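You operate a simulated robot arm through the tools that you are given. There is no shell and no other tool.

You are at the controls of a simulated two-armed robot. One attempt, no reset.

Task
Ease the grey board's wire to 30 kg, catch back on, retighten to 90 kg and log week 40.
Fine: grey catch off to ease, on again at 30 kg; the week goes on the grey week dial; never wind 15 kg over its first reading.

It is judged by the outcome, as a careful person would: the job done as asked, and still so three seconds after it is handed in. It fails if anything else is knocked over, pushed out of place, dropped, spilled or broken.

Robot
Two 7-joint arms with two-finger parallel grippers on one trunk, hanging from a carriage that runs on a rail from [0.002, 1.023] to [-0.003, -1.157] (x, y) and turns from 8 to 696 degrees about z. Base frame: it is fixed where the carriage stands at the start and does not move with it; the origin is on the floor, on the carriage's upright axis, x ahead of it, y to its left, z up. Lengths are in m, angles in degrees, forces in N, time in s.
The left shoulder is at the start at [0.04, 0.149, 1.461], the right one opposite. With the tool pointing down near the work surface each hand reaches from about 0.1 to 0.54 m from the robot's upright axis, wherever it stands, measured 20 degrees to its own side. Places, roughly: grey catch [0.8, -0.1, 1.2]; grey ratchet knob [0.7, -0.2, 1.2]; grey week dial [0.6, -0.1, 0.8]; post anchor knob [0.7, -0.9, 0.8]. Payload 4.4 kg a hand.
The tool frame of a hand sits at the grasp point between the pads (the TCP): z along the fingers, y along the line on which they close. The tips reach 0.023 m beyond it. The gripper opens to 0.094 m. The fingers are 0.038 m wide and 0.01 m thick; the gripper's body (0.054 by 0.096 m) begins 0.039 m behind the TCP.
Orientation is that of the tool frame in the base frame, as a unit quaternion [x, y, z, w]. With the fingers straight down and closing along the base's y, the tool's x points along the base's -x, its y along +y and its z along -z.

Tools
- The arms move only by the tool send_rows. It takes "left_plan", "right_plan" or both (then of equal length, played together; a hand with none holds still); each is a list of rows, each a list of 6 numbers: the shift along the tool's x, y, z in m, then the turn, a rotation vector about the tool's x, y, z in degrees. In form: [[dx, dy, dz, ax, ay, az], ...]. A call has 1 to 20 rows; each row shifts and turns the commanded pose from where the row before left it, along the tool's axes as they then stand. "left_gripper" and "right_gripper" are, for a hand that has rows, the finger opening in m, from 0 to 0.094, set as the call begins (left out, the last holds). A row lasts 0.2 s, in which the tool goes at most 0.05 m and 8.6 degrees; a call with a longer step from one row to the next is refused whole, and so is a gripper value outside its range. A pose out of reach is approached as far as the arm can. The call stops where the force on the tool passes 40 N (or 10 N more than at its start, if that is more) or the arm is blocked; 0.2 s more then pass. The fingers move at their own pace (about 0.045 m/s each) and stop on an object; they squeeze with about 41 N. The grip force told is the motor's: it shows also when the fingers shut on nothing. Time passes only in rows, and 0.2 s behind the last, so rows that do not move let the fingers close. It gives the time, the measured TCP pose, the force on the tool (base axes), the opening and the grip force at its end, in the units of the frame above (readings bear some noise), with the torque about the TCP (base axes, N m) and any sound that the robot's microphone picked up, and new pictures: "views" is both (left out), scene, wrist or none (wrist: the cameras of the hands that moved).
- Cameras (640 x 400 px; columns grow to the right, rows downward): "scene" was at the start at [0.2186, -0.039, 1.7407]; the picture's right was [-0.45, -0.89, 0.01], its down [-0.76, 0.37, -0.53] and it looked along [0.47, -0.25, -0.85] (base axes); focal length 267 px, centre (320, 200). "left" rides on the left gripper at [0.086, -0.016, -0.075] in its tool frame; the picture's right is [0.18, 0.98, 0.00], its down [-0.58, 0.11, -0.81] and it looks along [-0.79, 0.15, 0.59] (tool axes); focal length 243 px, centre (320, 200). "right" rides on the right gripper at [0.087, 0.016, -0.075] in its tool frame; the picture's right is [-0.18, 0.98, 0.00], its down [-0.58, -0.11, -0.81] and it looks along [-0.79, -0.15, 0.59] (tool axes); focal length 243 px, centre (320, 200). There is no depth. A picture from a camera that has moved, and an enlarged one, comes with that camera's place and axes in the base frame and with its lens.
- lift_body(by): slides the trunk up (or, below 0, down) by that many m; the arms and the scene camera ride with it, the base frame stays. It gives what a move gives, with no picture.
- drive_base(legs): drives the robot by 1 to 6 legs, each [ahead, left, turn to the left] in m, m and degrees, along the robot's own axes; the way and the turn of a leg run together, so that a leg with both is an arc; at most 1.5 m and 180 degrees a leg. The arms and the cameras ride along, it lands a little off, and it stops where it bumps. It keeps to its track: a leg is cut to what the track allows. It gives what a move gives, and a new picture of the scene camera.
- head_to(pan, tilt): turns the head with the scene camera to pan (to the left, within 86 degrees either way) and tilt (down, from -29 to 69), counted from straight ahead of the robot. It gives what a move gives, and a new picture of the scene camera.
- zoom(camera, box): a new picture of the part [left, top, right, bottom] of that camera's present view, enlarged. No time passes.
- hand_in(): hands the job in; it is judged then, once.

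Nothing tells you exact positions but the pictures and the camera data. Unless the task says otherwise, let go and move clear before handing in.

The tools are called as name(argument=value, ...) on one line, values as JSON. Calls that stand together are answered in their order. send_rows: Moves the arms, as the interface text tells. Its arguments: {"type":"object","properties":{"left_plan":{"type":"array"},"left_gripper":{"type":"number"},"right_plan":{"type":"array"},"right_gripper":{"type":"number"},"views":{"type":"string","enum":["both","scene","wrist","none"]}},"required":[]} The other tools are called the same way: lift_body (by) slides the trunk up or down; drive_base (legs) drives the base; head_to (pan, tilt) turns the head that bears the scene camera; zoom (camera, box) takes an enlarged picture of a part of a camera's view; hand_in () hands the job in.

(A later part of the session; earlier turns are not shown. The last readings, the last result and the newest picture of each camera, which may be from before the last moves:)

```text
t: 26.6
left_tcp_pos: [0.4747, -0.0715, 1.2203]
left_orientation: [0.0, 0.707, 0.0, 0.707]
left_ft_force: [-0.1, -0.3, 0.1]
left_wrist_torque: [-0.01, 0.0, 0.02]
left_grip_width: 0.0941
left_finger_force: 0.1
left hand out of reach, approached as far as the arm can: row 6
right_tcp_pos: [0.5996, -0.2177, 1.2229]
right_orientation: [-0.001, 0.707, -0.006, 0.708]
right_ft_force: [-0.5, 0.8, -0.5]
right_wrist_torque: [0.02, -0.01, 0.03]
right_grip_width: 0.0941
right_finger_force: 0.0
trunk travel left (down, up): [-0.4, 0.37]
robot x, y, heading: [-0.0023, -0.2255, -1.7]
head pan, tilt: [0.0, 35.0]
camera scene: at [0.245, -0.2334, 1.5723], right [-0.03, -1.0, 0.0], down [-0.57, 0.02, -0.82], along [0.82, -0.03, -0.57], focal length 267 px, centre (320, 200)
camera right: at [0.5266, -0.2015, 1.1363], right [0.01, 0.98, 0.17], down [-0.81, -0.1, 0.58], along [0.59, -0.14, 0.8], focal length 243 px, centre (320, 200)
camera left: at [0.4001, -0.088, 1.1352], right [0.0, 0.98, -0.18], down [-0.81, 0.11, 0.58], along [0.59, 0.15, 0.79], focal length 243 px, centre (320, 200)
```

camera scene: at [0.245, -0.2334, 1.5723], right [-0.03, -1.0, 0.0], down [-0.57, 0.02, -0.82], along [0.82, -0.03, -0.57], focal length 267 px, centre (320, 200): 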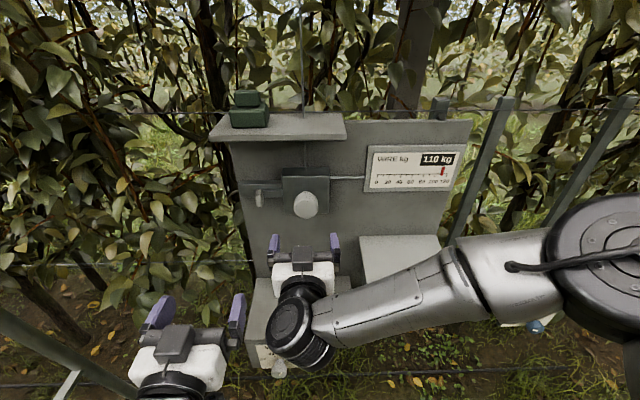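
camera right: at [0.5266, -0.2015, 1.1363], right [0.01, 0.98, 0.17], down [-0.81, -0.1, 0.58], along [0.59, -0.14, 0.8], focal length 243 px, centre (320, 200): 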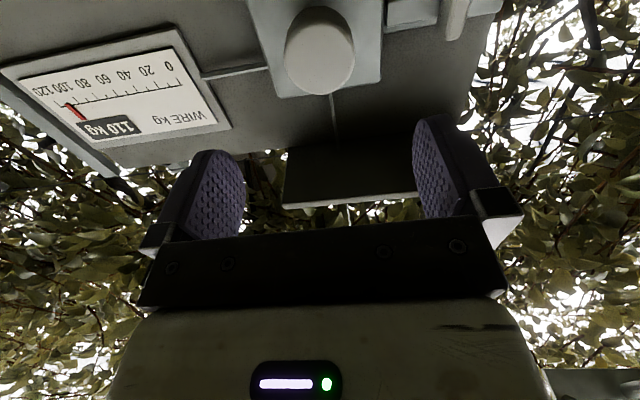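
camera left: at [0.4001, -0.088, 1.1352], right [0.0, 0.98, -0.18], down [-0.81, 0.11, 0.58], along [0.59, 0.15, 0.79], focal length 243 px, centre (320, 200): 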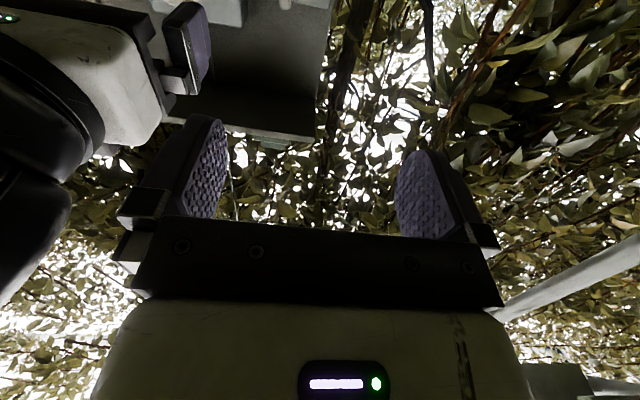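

The right hand is now exactly in line with the knob, and the gauge stays in view. I'll advance it around the knob with the fingers open.

send_rows(right_plan=[[0, 0.0005, 0.03, 0, 0, 0], [0, 0.0005, 0.03, 0, 0, 0], [0, 0, 0.03, 0, 0, 0], [0, 0, 0.02, 0, 0, 0], [0, 0, 0.008, 0, 0, 0], [0, 0, 0, 0, 0, 0]], views="both")

zoom(camera="scene", box=[230, 130, 390, 230])

```text
t: 28.0
left_tcp_pos: [0.4746, -0.0716, 1.2202]
left_orientation: [0.0, 0.707, 0.0, 0.707]
left_ft_force: [-0.7, 0.4, -0.1]
left_wrist_torque: [-0.02, -0.03, -0.01]
left_grip_width: 0.0939
left_finger_force: 0.0
right_tcp_pos: [0.7168, -0.2163, 1.2219]
right_orientation: [-0.001, 0.707, -0.006, 0.707]
right_ft_force: [-0.1, -0.5, -0.1]
right_wrist_torque: [0.0, -0.01, -0.04]
right_grip_width: 0.094
right_finger_force: 0.0
trunk travel left (down, up): [-0.4, 0.37]
robot x, y, heading: [-0.0007, -0.2245, -1.8]
head pan, tilt: [0.0, 35.0]
camera scene: at [0.245, -0.2333, 1.5722], right [-0.03, -1.0, 0.0], down [-0.57, 0.02, -0.82], along [0.82, -0.03, -0.57], focal length 267 px, centre (320, 200)
camera right: at [0.6443, -0.2005, 1.1364], right [0.01, 0.98, 0.17], down [-0.81, -0.1, 0.58], along [0.59, -0.14, 0.79], focal length 243 px, centre (320, 200)
```

scene: 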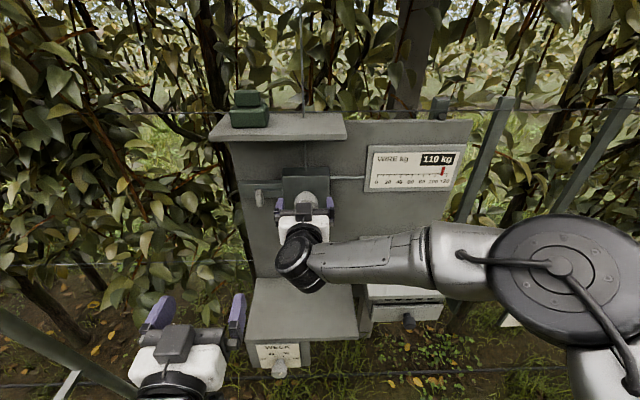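
right: 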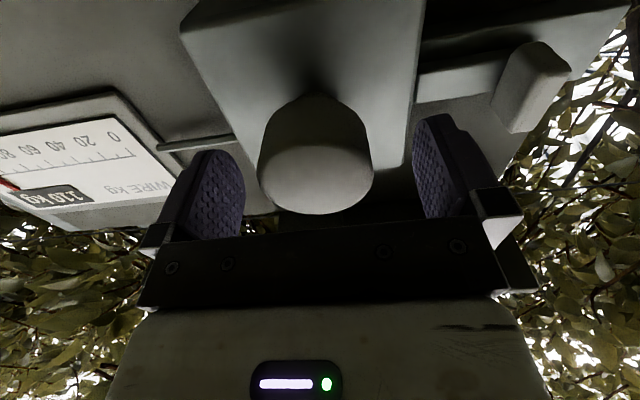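

```text
4.00 times, centred on (310, 180) of scene
camera zoom: at [0.245, -0.2333, 1.5722], right [-0.03, -1.0, 0.0], down [-0.57, 0.02, -0.82], along [0.82, -0.03, -0.57], focal length 1069 px, centre (360, 280)
```

zoom: 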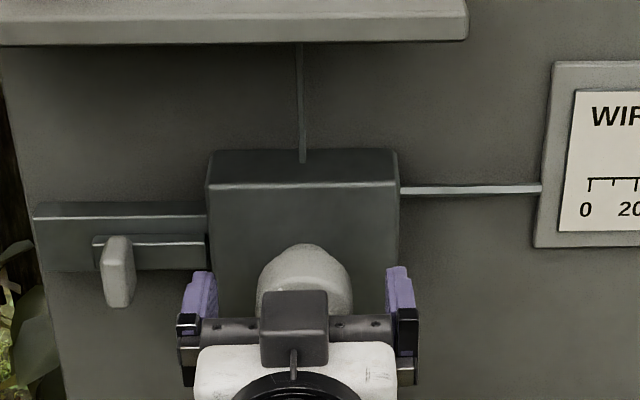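

The fingers sit evenly around the knob, with its face right at the grasp point. Before gripping I want to know the wrist's turning range, so I'll back off and test it in free air.

send_rows(right_plan=[[0, 0, -0.04, 0, 0, 0], [0, 0, -0.04, 0, 0, 0], [0, 0, -0.02, 0, 0, 0], [0, 0, 0, 0, 0, -8.5], [0, 0, 0, 0, 0, -8.5], [0, 0, 0, 0, 0, -8.5], [0, 0, 0, 0, 0, -8.5], [0, 0, 0, 0, 0, -8.5], [0, 0, 0, 0, 0, -8.5], [0, 0, 0, 0, 0, -8.5], [0, 0, 0, 0, 0, -8.5], [0, 0, 0, 0, 0, -8.5], [0, 0, 0, 0, 0, -8.5], [0, 0, 0, 0, 0, -8.5], [0, 0, 0, 0, 0, -8.5], [0, 0, 0, 0, 0, -8.5], [0, 0, 0, 0, 0, -8.5], [0, 0, 0, 0, 0, -8.5], [0, 0, 0, 0, 0, -8.5]], views="scene")

```text
t: 32.0
left_tcp_pos: [0.4752, -0.0724, 1.2208]
left_orientation: [-0.001, 0.707, 0.0, 0.707]
left_ft_force: [-1.2, -0.4, -0.2]
left_wrist_torque: [-0.03, 0.0, -0.01]
left_grip_width: 0.0942
left_finger_force: 0.0
right_tcp_pos: [0.6192, -0.2159, 1.2232]
right_orientation: [0.657, -0.262, 0.659, -0.258]
right_ft_force: [-0.8, -0.9, 0.2]
right_wrist_torque: [-0.02, 0.0, -0.01]
right_grip_width: 0.0941
right_finger_force: 0.1
trunk travel left (down, up): [-0.4, 0.37]
robot x, y, heading: [0.0026, -0.2299, -2.0]
head pan, tilt: [0.0, 35.0]
camera scene: at [0.245, -0.2333, 1.5722], right [-0.03, -1.0, 0.0], down [-0.57, 0.02, -0.82], along [0.82, -0.03, -0.57], focal length 267 px, centre (320, 200)
```

scene: 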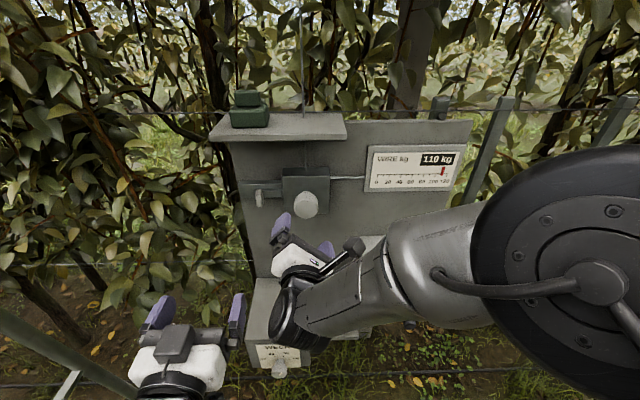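

send_rows(right_plan=[[0, 0, 0, 0, 0, -8.5], [0, 0, 0, 0, 0, -8.5], [0, 0, 0, 0, 0, -8.5], [0, 0, 0, 0, 0, -8.5], [0, 0, 0, 0, 0, -8.5], [0, 0, 0, 0, 0, -8.5], [0, 0, 0, 0, 0, -8.5], [0, 0, 0, 0, 0, -8.5]], views="scene")

```text
t: 33.0
left_tcp_pos: [0.4761, -0.0723, 1.2215]
left_orientation: [0.001, 0.706, -0.001, 0.708]
left_ft_force: [1.8, 0.1, -0.9]
left_wrist_torque: [0.02, 0.0, 0.01]
left_grip_width: 0.094
left_finger_force: 0.0
right_tcp_pos: [0.4621, -0.2609, 1.1656]
right_orientation: [0.759, -0.118, 0.635, -0.081]
right_ft_force: [-0.1, 0.4, 0.3]
right_wrist_torque: [-0.01, 0.0, 0.0]
right_grip_width: 0.0943
right_finger_force: 0.1
right hand out of reach, approached as far as the arm can: row 2, 3, 4, 5
trunk travel left (down, up): [-0.4, 0.37]
robot x, y, heading: [0.0003, -0.2238, -2.1]
head pan, tilt: [0.0, 35.0]
stopped in row 5 (right hand): the arm was blocked; the commanded pose is now the measured one
camera scene: at [0.2454, -0.2333, 1.5724], right [-0.03, -1.0, 0.0], down [-0.57, 0.02, -0.82], along [0.82, -0.03, -0.57], focal length 267 px, centre (320, 200)
```

scene: 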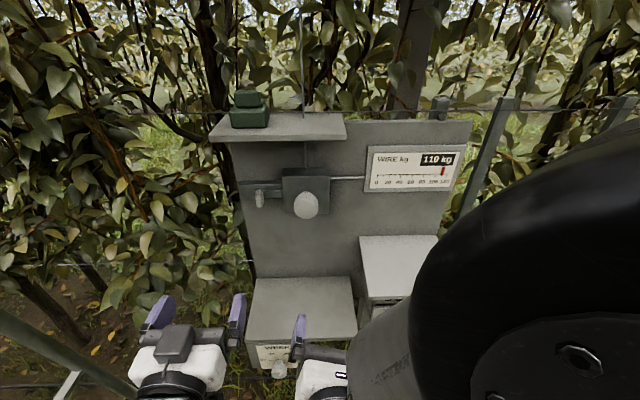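

The usable range counterclockwise is about 140 degrees. I'll unwind the wrist back to a level pose at a standoff from the knob.

send_rows(right_plan=[[0, 0, 0, 1.3, 1.23, 7.3], [0, 0, 0, 1.3, 1.23, 7.3], [0, 0, 0, 1.3, 1.23, 7.3], [0, 0, 0, 1.3, 1.23, 7.3], [0, 0, 0, 1.3, 1.23, 7.3], [0, 0, 0, 1.3, 1.23, 7.1], [0, 0, 0, 0, 0, 0]], views="none")

```text
t: 34.6
left_tcp_pos: [0.4754, -0.0716, 1.2197]
left_orientation: [0.0, 0.708, -0.001, 0.707]
left_ft_force: [-0.1, 0.5, -0.5]
left_wrist_torque: [0.01, 0.0, 0.03]
left_grip_width: 0.0942
left_finger_force: 0.1
right_tcp_pos: [0.4615, -0.2596, 1.1657]
right_orientation: [0.614, -0.349, 0.613, -0.354]
right_ft_force: [0.7, -1.3, -0.2]
right_wrist_torque: [-0.02, -0.01, 0.0]
right_grip_width: 0.094
right_finger_force: 0.1
trunk travel left (down, up): [-0.4, 0.37]
robot x, y, heading: [0.0013, -0.2291, -1.9]
head pan, tilt: [0.0, 35.0]
```

send_rows(right_plan=[[-0.0018, -0.014, 0.0396, 0, 0, 0], [-0.0018, -0.014, 0.0396, 0, 0, 0], [-0.0018, -0.014, 0.0396, 0, 0, 0], [-0.0018, -0.014, 0.0396, 0, 0, 0], [-0.0018, -0.014, 0.0396, 0, 0, 0], [0, 0, 0, 0, 0, 8.5], [0, 0, 0, 0, 0, 8.5], [0, 0, 0, 0, 0, 8.5], [0, 0, 0, 0, 0, 8.5], [0, 0, 0, 0, 0, 8.5], [0, 0, 0, 0, 0, 8.5], [0, 0, 0, 0, 0, 8.5], [0, 0, 0, 0, 0, 8.5], [0, 0, 0, 0, 0, 8.5], [0, 0, 0, 0, 0, 8.5], [0, 0, 0, 0, 0, 8.5], [0, 0, 0, 0, 0, 8.5], [0, 0, 0, 0, 0, 8.5], [0, 0, 0, 0, 0, 8.5]], views="none")

send_rows(right_plan=[[0, 0, 0, 0, 0, 8.5], [0, 0, 0, 0, 0, 8.5], [0, 0, 0, 0, 0, 8.5], [0, 0, 0, 0, 0, 8.5], [0, 0, 0, 0, 0, 8.5], [0, 0, 0, 0, 0, 8.5], [0, 0, 0, 0, 0, 8.5], [0, 0, 0, 0, 0, 8.5], [0, 0, 0, 0, 0, 8.5]], views="scene")

```text
t: 38.6
left_tcp_pos: [0.4747, -0.0716, 1.2205]
left_orientation: [0.001, 0.707, -0.001, 0.707]
left_ft_force: [-0.1, -0.7, -0.2]
left_wrist_torque: [0.01, -0.01, -0.03]
left_grip_width: 0.094
left_finger_force: 0.0
right_tcp_pos: [0.6586, -0.2146, 1.2226]
right_orientation: [-0.01, 0.706, -0.006, 0.708]
right_ft_force: [0.1, -0.2, 0.6]
right_wrist_torque: [0.01, 0.03, -0.01]
right_grip_width: 0.0939
right_finger_force: 0.0
trunk travel left (down, up): [-0.4, 0.37]
robot x, y, heading: [-0.0013, -0.2249, -1.7]
head pan, tilt: [0.0, 35.0]
```

```text
t: 40.6
left_tcp_pos: [0.4753, -0.0711, 1.2211]
left_orientation: [0.001, 0.707, -0.001, 0.707]
left_ft_force: [-0.5, 0.9, 0.4]
left_wrist_torque: [-0.02, 0.01, 0.0]
left_grip_width: 0.0941
left_finger_force: 0.1
right_tcp_pos: [0.6587, -0.2139, 1.2217]
right_orientation: [0.429, 0.56, 0.434, 0.56]
right_ft_force: [-0.1, -0.5, -0.1]
right_wrist_torque: [0.0, -0.01, 0.01]
right_grip_width: 0.0939
right_finger_force: 0.0
trunk travel left (down, up): [-0.4, 0.37]
robot x, y, heading: [0.0012, -0.2223, -1.8]
head pan, tilt: [0.0, 35.0]
camera scene: at [0.245, -0.2336, 1.5722], right [-0.03, -1.0, 0.0], down [-0.57, 0.02, -0.82], along [0.82, -0.03, -0.57], focal length 267 px, centre (320, 200)
```

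scene: 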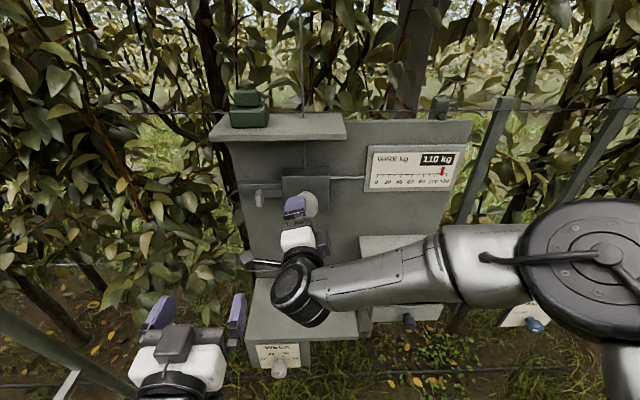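

send_rows(right_plan=[[0, 0, 0, 0, 0, 8.5], [0, 0, 0, 0, 0, 8.5], [0, 0, 0, 0, 0, 8.5], [0, 0, 0, 0, 0, 8.5], [0, 0, 0, 0, 0, 8.5], [0, 0, 0, 0, 0, 8.5]], views="scene")

```text
t: 42.0
left_tcp_pos: [0.4752, -0.0718, 1.2203]
left_orientation: [0.0, 0.707, 0.0, 0.707]
left_ft_force: [0.1, 0.3, 0.2]
left_wrist_torque: [0.0, 0.0, 0.02]
left_grip_width: 0.0939
left_finger_force: 0.0
right_tcp_pos: [0.6588, -0.2156, 1.2223]
right_orientation: [0.629, 0.321, 0.632, 0.319]
right_ft_force: [0.7, 0.6, 0.4]
right_wrist_torque: [0.02, 0.02, 0.03]
right_grip_width: 0.0939
right_finger_force: 0.1
trunk travel left (down, up): [-0.4, 0.37]
robot x, y, heading: [0.0008, -0.2242, -1.8]
head pan, tilt: [0.0, 35.0]
camera scene: at [0.245, -0.2336, 1.5722], right [-0.03, -1.0, 0.0], down [-0.57, 0.02, -0.82], along [0.82, -0.03, -0.57], focal length 267 px, centre (320, 200)
```

scene: 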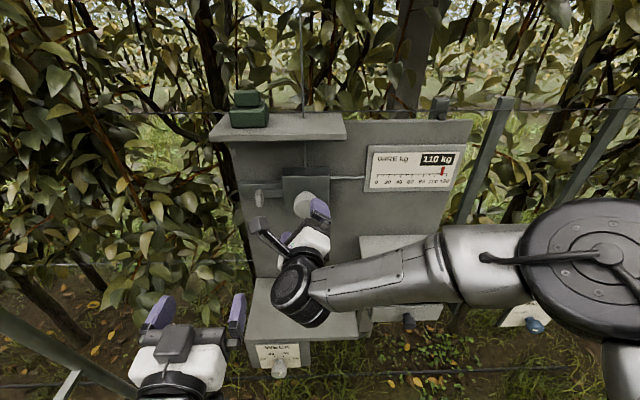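

The wrist turns freely from about -140 to at least +126 degrees, plenty for one grip. I'll bring the right hand back to zero roll and roll the left hand 90 degrees, so it can grip the catch fin from above and below with its camera facing away from the right hand.

send_rows(right_plan=[[0, 0, 0, 0, 0, -8.4], [0, 0, 0, 0, 0, -8.4], [0, 0, 0, 0, 0, -8.4], [0, 0, 0, 0, 0, -8.4], [0, 0, 0, 0, 0, -8.4], [0, 0, 0, 0, 0, -8.4], [0, 0, 0, 0, 0, -8.4], [0, 0, 0, 0, 0, -8.4], [0, 0, 0, 0, 0, -8.4], [0, 0, 0, 0, 0, -8.4], [0, 0, 0, 0, 0, -8.4], [0, 0, 0, 0, 0, -8.4], [0, 0, 0, 0, 0, -8.4], [0, 0, 0, 0, 0, -8.4], [0, 0, 0, 0, 0, -8.4], [0, 0, 0, 0, 0, 0]], left_plan=[[0, 0, 0, 0, 0, 0], [0, 0, 0, 0, 0, 0], [0, 0, 0, 0, 0, 8.2], [0, 0, 0, 0, 0, 8.2], [0, 0, 0, 0, 0, 8.2], [0, 0, 0, 0, 0, 8.2], [0, 0, 0, 0, 0, 8.2], [0, 0, 0, 0, 0, 8.2], [0, 0, 0, 0, 0, 8.2], [0, 0, 0, 0, 0, 8.2], [0, 0, 0, 0, 0, 8.2], [0, 0, 0, 0, 0, 8.2], [0, 0, 0, 0, 0, 8], [0, 0, 0, 0, 0, 0], [0, 0, 0, 0, 0, 0], [0, 0, 0, 0, 0, 0]], views="both")

```text
t: 45.4
left_tcp_pos: [0.4759, -0.071, 1.2203]
left_orientation: [0.501, 0.501, 0.499, 0.499]
left_ft_force: [0.0, 0.1, 0.4]
left_wrist_torque: [-0.01, 0.01, -0.03]
left_grip_width: 0.0939
left_finger_force: 0.1
right_tcp_pos: [0.6595, -0.2149, 1.2219]
right_orientation: [-0.002, 0.707, 0.002, 0.707]
right_ft_force: [0.3, 0.1, 0.1]
right_wrist_torque: [0.01, 0.0, -0.01]
right_grip_width: 0.0941
right_finger_force: 0.0
trunk travel left (down, up): [-0.4, 0.37]
robot x, y, heading: [-0.0015, -0.2272, -1.8]
head pan, tilt: [0.0, 35.0]
camera scene: at [0.245, -0.2336, 1.5722], right [-0.03, -1.0, 0.0], down [-0.57, 0.02, -0.82], along [0.82, -0.03, -0.57], focal length 267 px, centre (320, 200)
camera right: at [0.586, -0.1987, 1.1355], right [-0.01, 0.98, 0.18], down [-0.81, -0.11, 0.58], along [0.59, -0.14, 0.79], focal length 243 px, centre (320, 200)
camera left: at [0.4002, 0.0148, 1.2056], right [0.0, 0.18, 0.98], down [-0.81, -0.58, 0.11], along [0.59, -0.79, 0.15], focal length 243 px, centre (320, 200)
```

scene: 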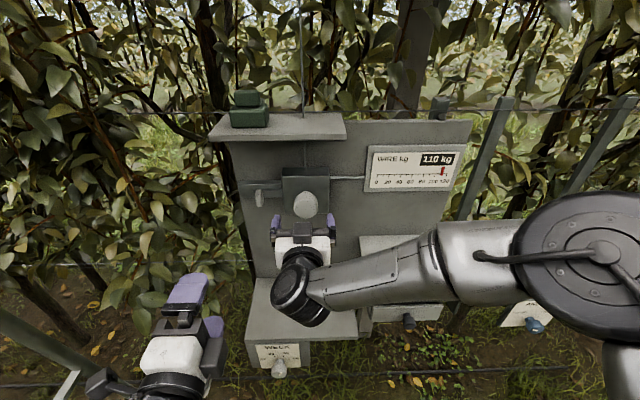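
right: 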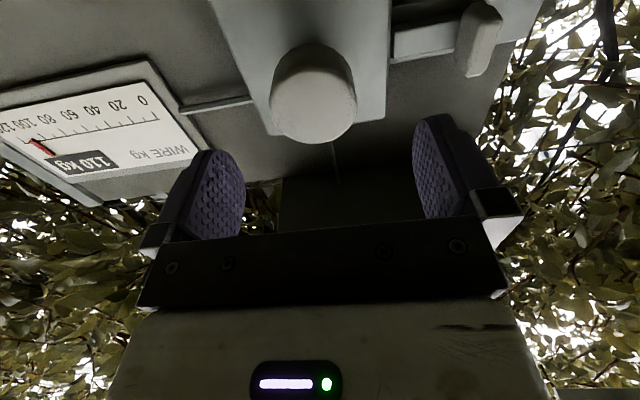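
left: 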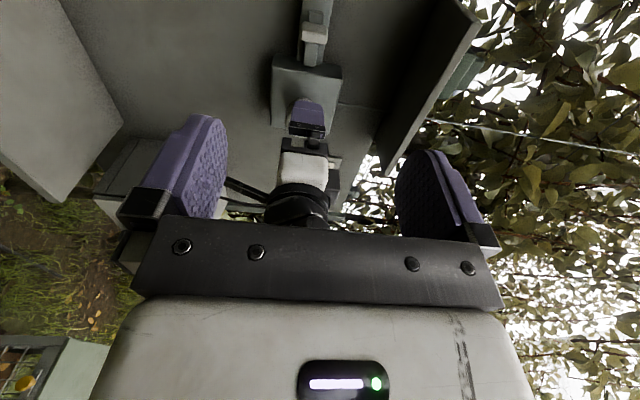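

The left camera now sees both the catch and the knob from the side. I'll move the right hand onto the ratchet knob and close on it while the catch is still on.

send_rows(right_plan=[[0, -0.0005, 0.022, 0, 0, 0], [0, -0.0005, 0.022, 0, 0, 0], [0, -0.0005, 0.021, 0, 0, 0], [0, 0, 0, 0, 0, 0]], views="wrist")

send_rows(right_plan=[[0, 0, 0, 0, 0, 0], [0, 0, 0, 0, 0, 0], [0, 0, 0, 0, 0, 0], [0, 0, 0, 0, 0, 0], [0, 0, 0, 0, 0, 0]], right_gripper=0.03, views="both")

zoom(camera="scene", box=[360, 140, 472, 210])

```text
t: 46.4
left_tcp_pos: [0.4739, -0.0711, 1.2209]
left_orientation: [0.5, 0.499, 0.5, 0.501]
left_ft_force: [-0.5, 0.3, 0.1]
left_wrist_torque: [0.02, 0.06, 0.03]
left_grip_width: 0.0939
left_finger_force: 0.0
right_tcp_pos: [0.7239, -0.2166, 1.2246]
right_orientation: [-0.001, 0.706, 0.002, 0.708]
right_ft_force: [0.6, -0.3, -0.7]
right_wrist_torque: [0.01, -0.01, 0.04]
right_grip_width: 0.0939
right_finger_force: 0.1
trunk travel left (down, up): [-0.4, 0.37]
robot x, y, heading: [-0.002, -0.2295, -1.9]
head pan, tilt: [0.0, 35.0]
camera right: at [0.6515, -0.2009, 1.1362], right [-0.01, 0.98, 0.18], down [-0.81, -0.11, 0.58], along [0.59, -0.15, 0.79], focal length 243 px, centre (320, 200)
```

right: 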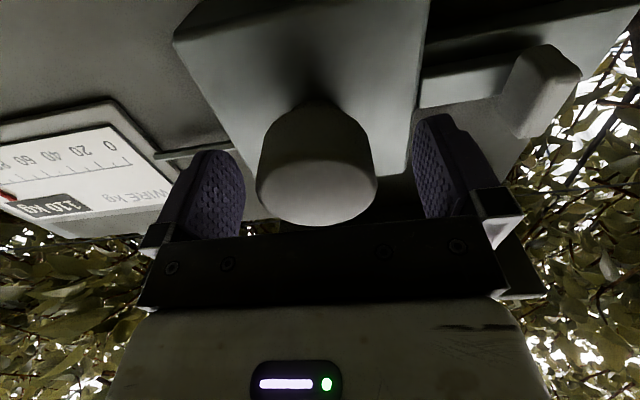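

```text
t: 47.6
left_tcp_pos: [0.4757, -0.0725, 1.2204]
left_orientation: [0.501, 0.5, 0.499, 0.501]
left_ft_force: [1.2, 0.2, -0.9]
left_wrist_torque: [0.02, -0.01, 0.03]
left_grip_width: 0.0941
left_finger_force: 0.0
right_tcp_pos: [0.7246, -0.2184, 1.2228]
right_orientation: [0.0, 0.706, 0.0, 0.708]
right_ft_force: [0.8, -5.9, -1.7]
right_wrist_torque: [-0.04, -0.03, -0.25]
right_grip_width: 0.0535
right_finger_force: 45.4
trunk travel left (down, up): [-0.4, 0.37]
robot x, y, heading: [-0.001, -0.2259, -1.8]
head pan, tilt: [0.0, 35.0]
camera scene: at [0.245, -0.2341, 1.5722], right [-0.03, -1.0, 0.0], down [-0.57, 0.02, -0.82], along [0.82, -0.03, -0.57], focal length 267 px, centre (320, 200)
camera right: at [0.6516, -0.2021, 1.1364], right [0.0, 0.98, 0.18], down [-0.81, -0.11, 0.58], along [0.59, -0.15, 0.79], focal length 243 px, centre (320, 200)
```

scene: 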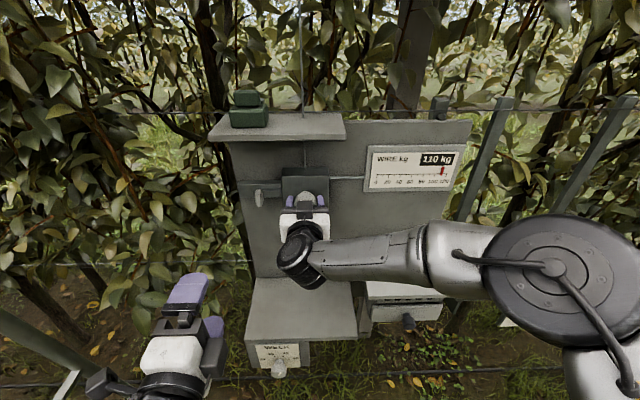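
right: 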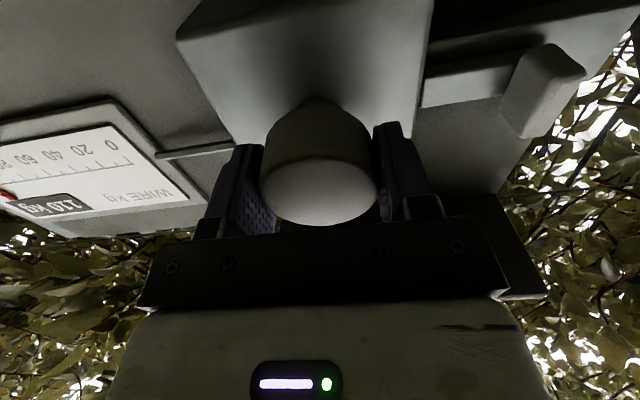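

```text
5.71 times, centred on (416, 175) of scene
camera zoom: at [0.245, -0.2341, 1.5722], right [-0.03, -1.0, 0.0], down [-0.57, 0.02, -0.82], along [0.82, -0.03, -0.57], focal length 1527 px, centre (-229, 343)
```

zoom: 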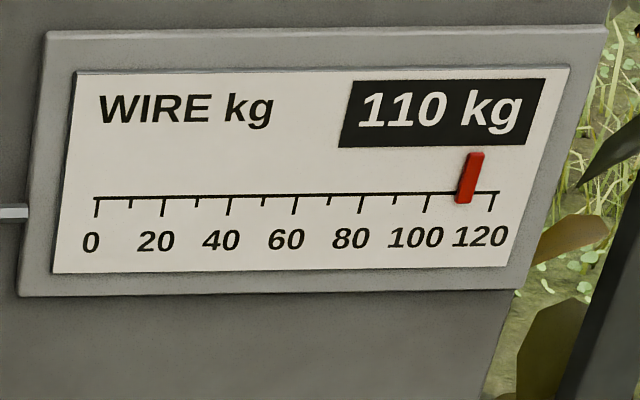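

The knob is held firmly (0.0535 m) and the gauge still reads 110 kg. Now I'll bring the left hand in front of the catch fin.

send_rows(left_plan=[[-0.008, 0, 0.03, 0, 0, 0], [-0.008, 0, 0.03, 0, 0, 0], [-0.008, 0, 0.03, 0, 0, 0], [-0.008, 0, 0.03, 0, 0, 0], [-0.008, 0, 0.03, 0, 0, 0], [0, 0, 0.03, 0, 0, 0], [0, 0, 0, 0, 0, 0]], left_gripper=0.07, views="both")

zoom(camera="scene", box=[230, 150, 358, 230])

```text
t: 49.2
left_tcp_pos: [0.6552, -0.1142, 1.2213]
left_orientation: [0.5, 0.5, 0.499, 0.501]
left_ft_force: [0.1, -0.1, -0.3]
left_wrist_torque: [-0.01, 0.01, 0.02]
left_grip_width: 0.0699
left_finger_force: 0.0
right_tcp_pos: [0.724, -0.2185, 1.2238]
right_orientation: [-0.003, 0.707, 0.003, 0.707]
right_ft_force: [2.4, -8.5, -2.7]
right_wrist_torque: [0.0, 0.05, -0.15]
right_grip_width: 0.0535
right_finger_force: 44.7
trunk travel left (down, up): [-0.4, 0.37]
robot x, y, heading: [-0.0008, -0.2267, -2.0]
head pan, tilt: [0.0, 35.0]
camera scene: at [0.2451, -0.2343, 1.5723], right [-0.03, -1.0, 0.0], down [-0.57, 0.02, -0.82], along [0.82, -0.03, -0.57], focal length 267 px, centre (320, 200)
camera left: at [0.5803, -0.027, 1.2063], right [0.0, 0.19, 0.98], down [-0.81, -0.58, 0.11], along [0.59, -0.79, 0.15], focal length 243 px, centre (320, 200)
```

scene: 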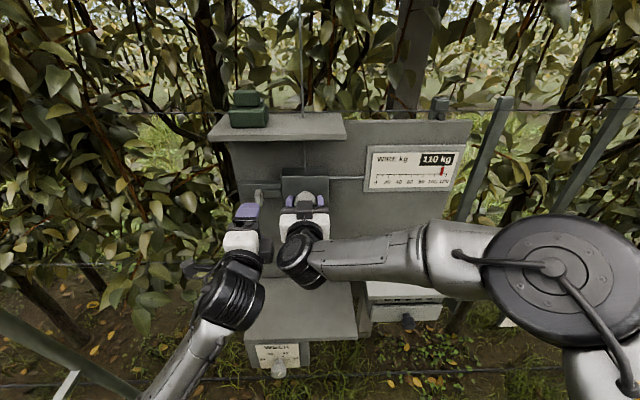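
left: 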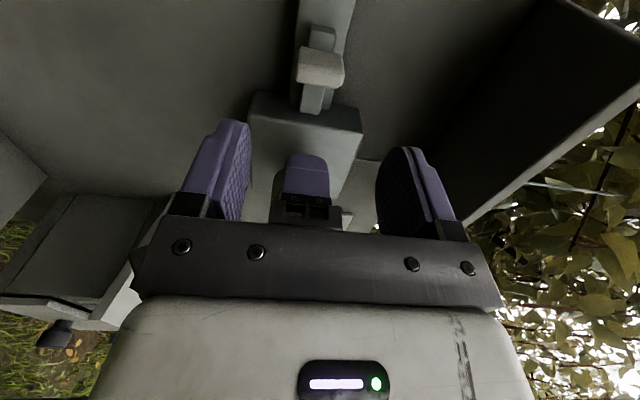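

```text
5.00 times, centred on (294, 190) of scene
camera zoom: at [0.2451, -0.2343, 1.5723], right [-0.03, -1.0, 0.0], down [-0.57, 0.02, -0.82], along [0.82, -0.03, -0.57], focal length 1336 px, centre (450, 250)
```

zoom: 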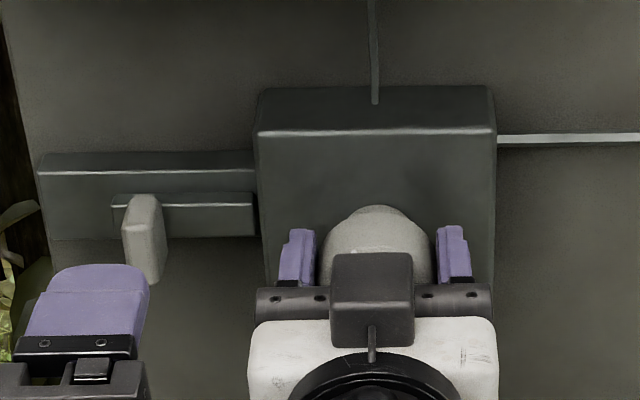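

send_rows(left_plan=[[0.001, 0, 0.03, 0, 0, 0], [0.001, 0, 0.03, 0, 0, 0], [0.001, 0, 0.02, 0, 0, 0], [0, 0, 0.009, 0, 0, 0], [0, 0, 0, 0, 0, 0]], views="both")

zoom(camera="scene", box=[230, 150, 358, 230])

```text
t: 50.4
left_tcp_pos: [0.7435, -0.1104, 1.2217]
left_orientation: [0.5, 0.499, 0.499, 0.501]
left_ft_force: [0.8, -0.4, 0.4]
left_wrist_torque: [0.01, -0.03, 0.02]
left_grip_width: 0.0698
left_finger_force: 0.0
right_tcp_pos: [0.7243, -0.2174, 1.2226]
right_orientation: [-0.002, 0.706, 0.002, 0.708]
right_ft_force: [3.8, -9.2, -3.5]
right_wrist_torque: [-0.02, 0.06, -0.13]
right_grip_width: 0.0535
right_finger_force: 45.0
trunk travel left (down, up): [-0.4, 0.37]
robot x, y, heading: [-0.0019, -0.2265, -1.8]
head pan, tilt: [0.0, 35.0]
camera scene: at [0.2451, -0.2343, 1.5723], right [-0.03, -1.0, 0.0], down [-0.57, 0.02, -0.82], along [0.82, -0.03, -0.57], focal length 267 px, centre (320, 200)
camera left: at [0.6694, -0.025, 1.2058], right [0.0, 0.19, 0.98], down [-0.81, -0.58, 0.11], along [0.59, -0.79, 0.15], focal length 243 px, centre (320, 200)
```

scene: 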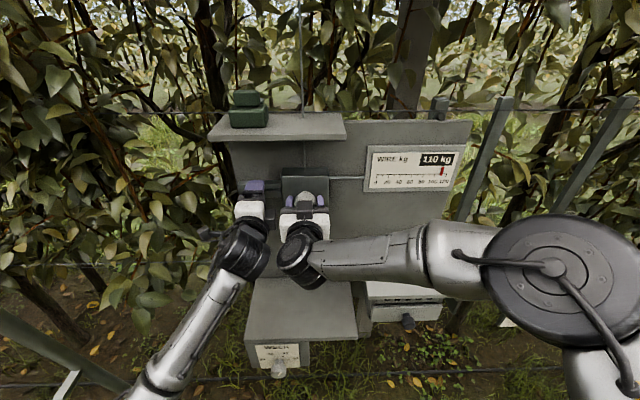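
left: 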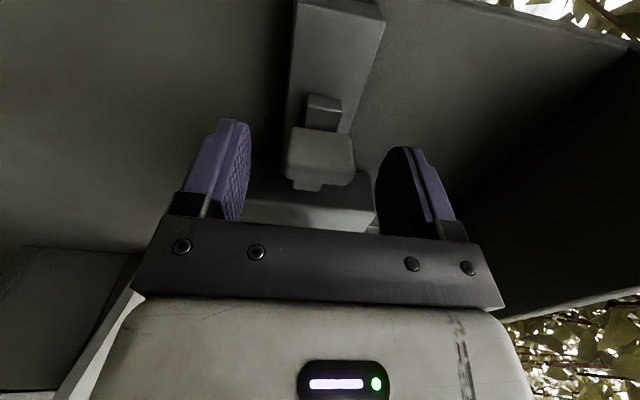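

```text
5.00 times, centred on (294, 190) of scene
camera zoom: at [0.2451, -0.2343, 1.5723], right [-0.03, -1.0, 0.0], down [-0.57, 0.02, -0.82], along [0.82, -0.03, -0.57], focal length 1336 px, centre (450, 250)
```

zoom: 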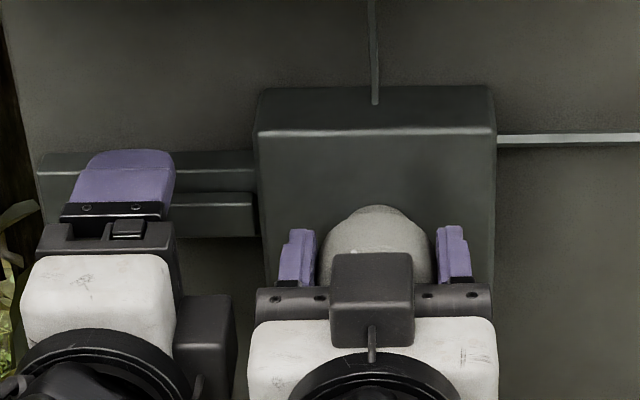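

The left fingers bracket the catch fin from above and below. I'll close on it.

send_rows(left_plan=[[0, 0, 0.002, 0, 0, 0], [0, 0, 0, 0, 0, 0], [0, 0, 0, 0, 0, 0], [0, 0, 0, 0, 0, 0]], left_gripper=0.01, views="wrist")

```text
t: 51.4
left_tcp_pos: [0.7459, -0.1101, 1.2206]
left_orientation: [0.499, 0.5, 0.5, 0.5]
left_ft_force: [2.2, 0.1, -1.7]
left_wrist_torque: [0.04, 0.07, 0.01]
left_grip_width: 0.0353
left_finger_force: 44.8
right_tcp_pos: [0.7247, -0.2178, 1.2221]
right_orientation: [-0.002, 0.706, 0.002, 0.708]
right_ft_force: [2.9, -10.1, -3.9]
right_wrist_torque: [-0.01, 0.07, -0.18]
right_grip_width: 0.0534
right_finger_force: 45.2
trunk travel left (down, up): [-0.4, 0.37]
robot x, y, heading: [-0.0034, -0.2262, -1.8]
head pan, tilt: [0.0, 35.0]
camera left: at [0.6713, -0.0247, 1.2051], right [0.0, 0.18, 0.98], down [-0.81, -0.58, 0.11], along [0.59, -0.79, 0.15], focal length 243 px, centre (320, 200)
```

left: 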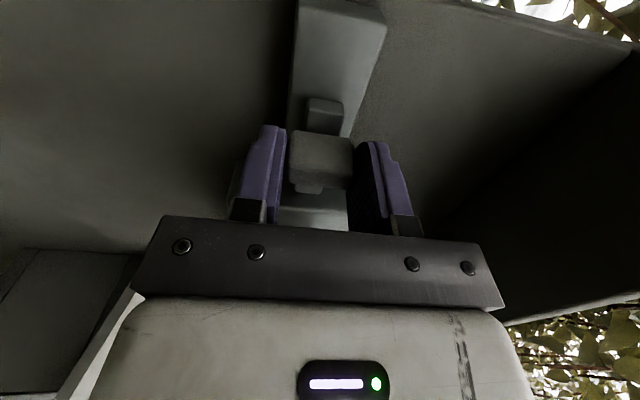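

Both grips are secure. Now I'll slide the catch away from the ratchet box in small steps, watching the gauge, while the right hand holds the knob still.

send_rows(left_plan=[[0.005, 0, 0, 0, 0, 0], [0.005, 0, 0, 0, 0, 0], [0, 0, 0, 0, 0, 0]], views="both")

zoom(camera="scene", box=[230, 130, 470, 280])

```text
t: 52.2
left_tcp_pos: [0.7452, -0.1008, 1.2195]
left_orientation: [0.499, 0.501, 0.499, 0.501]
left_ft_force: [16.0, 0.7, -3.6]
left_wrist_torque: [0.12, -0.01, -0.68]
left_grip_width: 0.0357
left_finger_force: 45.1
right_tcp_pos: [0.7245, -0.2191, 1.2235]
right_orientation: [-0.002, 0.706, 0.002, 0.708]
right_ft_force: [-5.6, -9.7, -4.4]
right_wrist_torque: [-0.05, -0.1, -0.27]
right_grip_width: 0.0535
right_finger_force: 45.1
trunk travel left (down, up): [-0.4, 0.37]
robot x, y, heading: [-0.002, -0.2279, -1.6]
head pan, tilt: [0.0, 35.0]
camera scene: at [0.2453, -0.2345, 1.5723], right [-0.03, -1.0, 0.0], down [-0.57, 0.02, -0.82], along [0.82, -0.03, -0.57], focal length 267 px, centre (320, 200)
camera left: at [0.6713, -0.0143, 1.205], right [0.0, 0.19, 0.98], down [-0.81, -0.58, 0.11], along [0.59, -0.79, 0.15], focal length 243 px, centre (320, 200)
```

scene: 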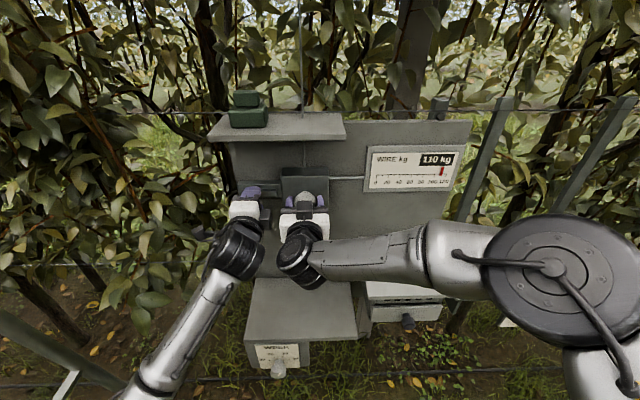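
left: 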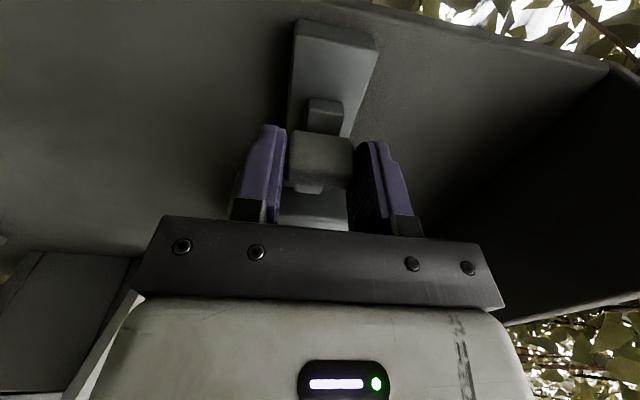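

```text
2.67 times, centred on (350, 205) of scene
camera zoom: at [0.2453, -0.2345, 1.5723], right [-0.03, -1.0, 0.0], down [-0.57, 0.02, -0.82], along [0.82, -0.03, -0.57], focal length 712 px, centre (240, 187)
```

zoom: 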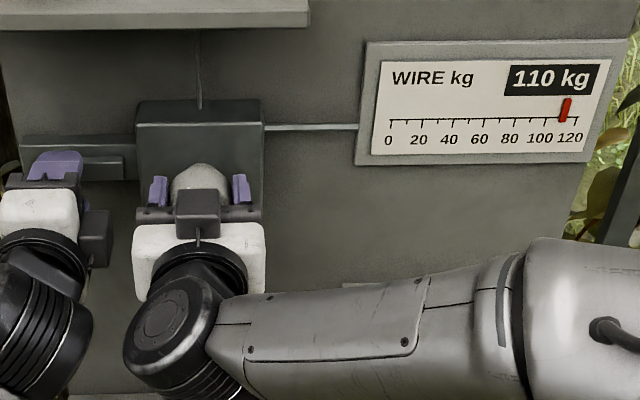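

The bolt moved 10 mm with the fin and the gauge holds at 110. I'll continue sliding.

send_rows(left_plan=[[0.005, 0, -0.0005, 0, 0, 0], [0.005, 0, -0.0005, 0, 0, 0], [0.005, 0, -0.0005, 0, 0, 0], [0, 0, 0, 0, 0, 0]], views="both")

zoom(camera="scene", box=[230, 130, 470, 280])

```text
t: 53.2
left_tcp_pos: [0.746, -0.0838, 1.2192]
left_orientation: [0.499, 0.501, 0.5, 0.5]
left_ft_force: [38.0, -0.4, -6.3]
left_wrist_torque: [0.12, -0.17, 0.0]
left_grip_width: 0.0357
left_finger_force: 44.8
right_tcp_pos: [0.7242, -0.218, 1.2229]
right_orientation: [-0.002, 0.707, 0.002, 0.707]
right_ft_force: [-27.4, -13.2, -3.3]
right_wrist_torque: [-0.05, 0.14, -0.19]
right_grip_width: 0.0534
right_finger_force: 45.1
trunk travel left (down, up): [-0.4, 0.37]
robot x, y, heading: [-0.001, -0.2266, -1.9]
head pan, tilt: [0.0, 35.0]
camera scene: at [0.2454, -0.2347, 1.5724], right [-0.03, -1.0, 0.0], down [-0.57, 0.02, -0.82], along [0.82, -0.03, -0.57], focal length 267 px, centre (320, 200)
camera left: at [0.6702, 0.0011, 1.205], right [0.0, 0.19, 0.98], down [-0.81, -0.58, 0.11], along [0.59, -0.79, 0.15], focal length 243 px, centre (320, 200)
```

scene: 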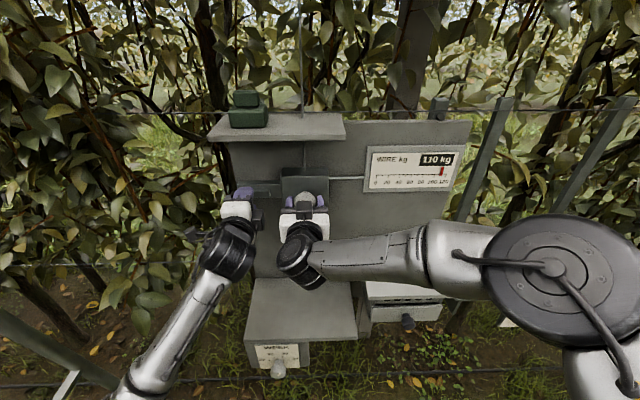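
left: 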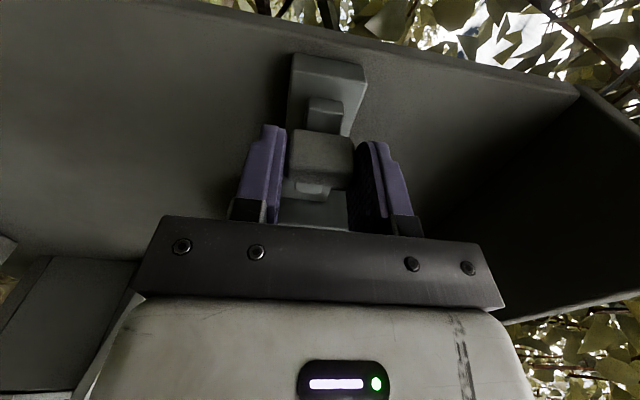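

```text
2.67 times, centred on (350, 205) of scene
camera zoom: at [0.2454, -0.2347, 1.5724], right [-0.03, -1.0, 0.0], down [-0.57, 0.02, -0.82], along [0.82, -0.03, -0.57], focal length 712 px, centre (240, 187)
```

zoom: 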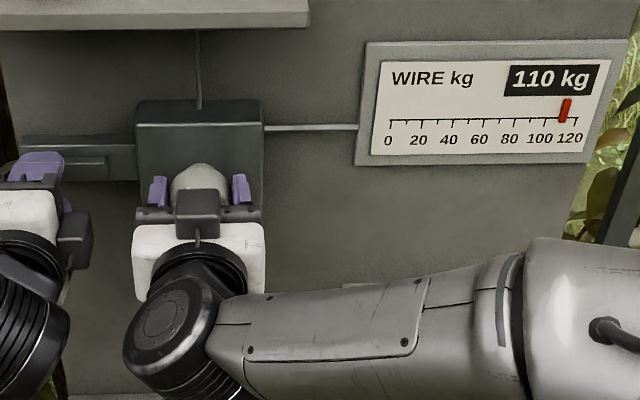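

The bolt end has come clear of the ratchet box. A strain has built up between the two hands along x, so I'll relax that a little and keep sliding gently toward the end stop.

send_rows(left_plan=[[0.003, 0, 0.002, 0, 0, 0], [0.003, 0, 0.001, 0, 0, 0], [0, 0, 0, 0, 0, 0]], right_plan=[[0, -0.0005, -0.001, 0, 0, 0], [0, -0.0005, -0.001, 0, 0, 0], [0, 0, 0, 0, 0, 0]], views="none")

zoom(camera="scene", box=[210, 130, 450, 280])

```text
t: 53.8
left_tcp_pos: [0.7441, -0.0788, 1.2193]
left_orientation: [0.5, 0.499, 0.5, 0.501]
left_ft_force: [-0.7, 2.0, -1.5]
left_wrist_torque: [0.02, -0.24, -0.44]
left_grip_width: 0.0357
left_finger_force: 45.2
right_tcp_pos: [0.7244, -0.2183, 1.2229]
right_orientation: [-0.001, 0.706, 0.002, 0.708]
right_ft_force: [0.3, -0.2, -2.2]
right_wrist_torque: [-0.01, -0.54, 0.05]
right_grip_width: 0.0537
right_finger_force: 45.0
trunk travel left (down, up): [-0.4, 0.37]
robot x, y, heading: [-0.0036, -0.2234, -1.6]
head pan, tilt: [0.0, 35.0]
stopped in row 2 (right hand): the force on the tool passed its limit at 42 N (the readings are from after the stop); the commanded pose is now the measured one
```

```text
2.67 times, centred on (330, 205) of scene
camera zoom: at [0.2448, -0.2326, 1.5723], right [-0.03, -1.0, 0.0], down [-0.57, 0.02, -0.82], along [0.82, -0.02, -0.57], focal length 712 px, centre (293, 187)
```

zoom: 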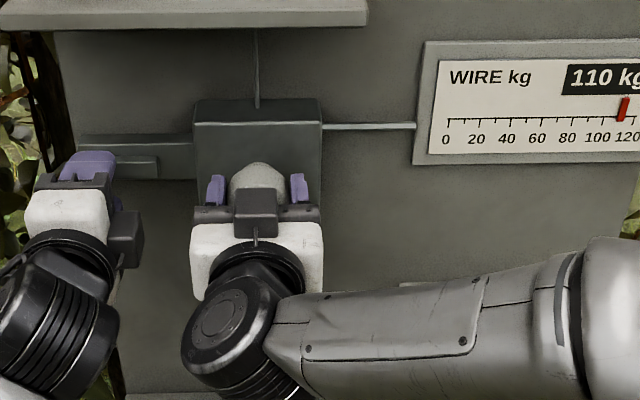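

Forces are back to zero and the gauge is still 110 kg; the bolt has travelled 31 mm. I'll check gently whether it has more travel.

send_rows(left_plan=[[0.003, 0, 0, 0, 0, 0], [0.003, 0, 0, 0, 0, 0], [0, 0, 0, 0, 0, 0]], views="both")

zoom(camera="left", box=[220, 40, 420, 240])

```text
t: 54.6
left_tcp_pos: [0.7458, -0.0783, 1.2212]
left_orientation: [0.501, 0.498, 0.498, 0.503]
left_ft_force: [1.4, -19.9, -2.3]
left_wrist_torque: [0.29, 0.4, 0.03]
left_grip_width: 0.0354
left_finger_force: 45.0
right_tcp_pos: [0.7238, -0.2186, 1.2229]
right_orientation: [-0.001, 0.706, 0.001, 0.709]
right_ft_force: [5.8, 13.3, -4.2]
right_wrist_torque: [0.03, 0.04, -0.47]
right_grip_width: 0.0538
right_finger_force: 44.8
trunk travel left (down, up): [-0.4, 0.37]
robot x, y, heading: [-0.0012, -0.2273, -2.1]
head pan, tilt: [0.0, 35.0]
camera scene: at [0.2451, -0.2336, 1.5722], right [-0.03, -1.0, 0.0], down [-0.57, 0.02, -0.82], along [0.82, -0.03, -0.57], focal length 267 px, centre (320, 200)
camera left: at [0.6712, 0.0088, 1.2048], right [0.0, 0.19, 0.98], down [-0.81, -0.57, 0.11], along [0.58, -0.8, 0.15], focal length 243 px, centre (320, 200)
```

scene: 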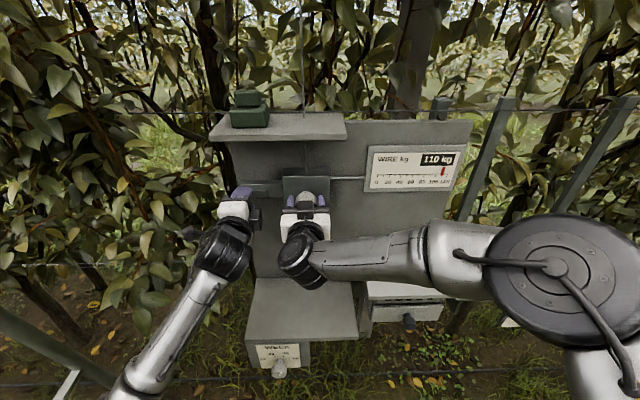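
left: 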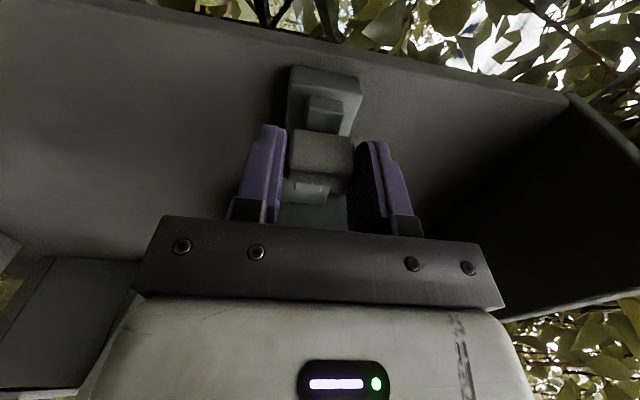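

```text
2.00 times, centred on (320, 140) of left
camera zoom: at [0.6712, 0.0088, 1.2048], right [0.0, 0.19, 0.98], down [-0.81, -0.57, 0.11], along [0.58, -0.8, 0.15], focal length 485 px, centre (320, 320)
```

zoom: 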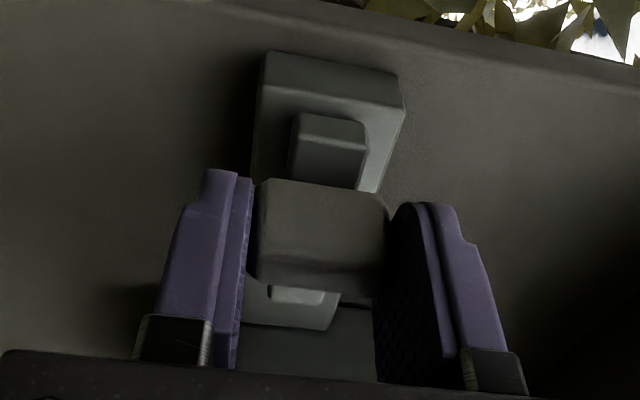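

The catch is at its end stop, so it's off. I'll relax the left push, then ease the knob by a small test angle counterclockwise and watch the gauge.

send_rows(left_plan=[[-0.004, 0, 0, 0, 0, 0], [0, 0, 0, 0, 0, 0], [0, 0, 0, 0, 0, 0]], right_plan=[[0, 0.001, 0, 0, 0, 0], [0, 0, 0, 0, 0, -3], [0, 0, 0, 0, 0, -3]], views="scene")

zoom(camera="scene", box=[230, 130, 470, 280])

```text
t: 55.4
left_tcp_pos: [0.7456, -0.0778, 1.22]
left_orientation: [0.499, 0.5, 0.499, 0.501]
left_ft_force: [3.0, -5.2, 1.6]
left_wrist_torque: [-0.14, 0.22, -0.91]
left_grip_width: 0.0355
left_finger_force: 44.8
right_tcp_pos: [0.7239, -0.2184, 1.2225]
right_orientation: [-0.038, 0.705, -0.036, 0.707]
right_ft_force: [-4.8, 0.8, -5.3]
right_wrist_torque: [0.0, 0.34, 0.35]
right_grip_width: 0.0535
right_finger_force: 45.2
trunk travel left (down, up): [-0.4, 0.37]
robot x, y, heading: [0.002, -0.2245, -1.6]
head pan, tilt: [0.0, 35.0]
camera scene: at [0.2447, -0.2332, 1.5721], right [-0.03, -1.0, 0.0], down [-0.57, 0.02, -0.82], along [0.82, -0.03, -0.57], focal length 267 px, centre (320, 200)
```

scene: 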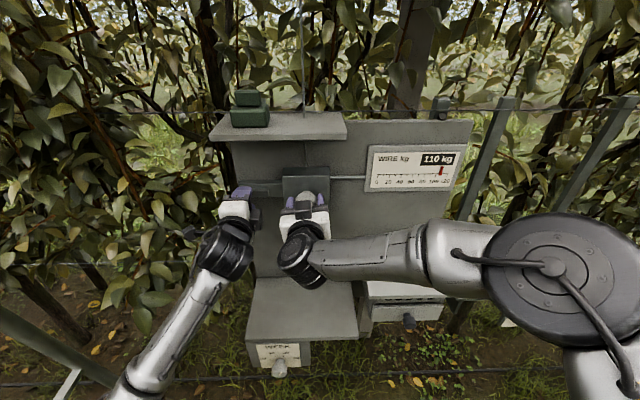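

```text
2.67 times, centred on (350, 205) of scene
camera zoom: at [0.2447, -0.2332, 1.5721], right [-0.03, -1.0, 0.0], down [-0.57, 0.02, -0.82], along [0.82, -0.03, -0.57], focal length 712 px, centre (240, 187)
```

zoom: 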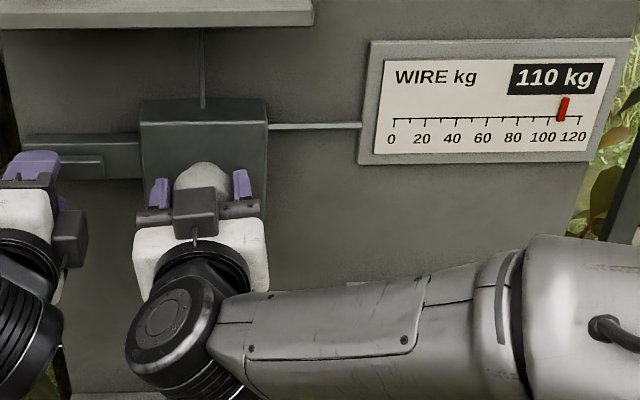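

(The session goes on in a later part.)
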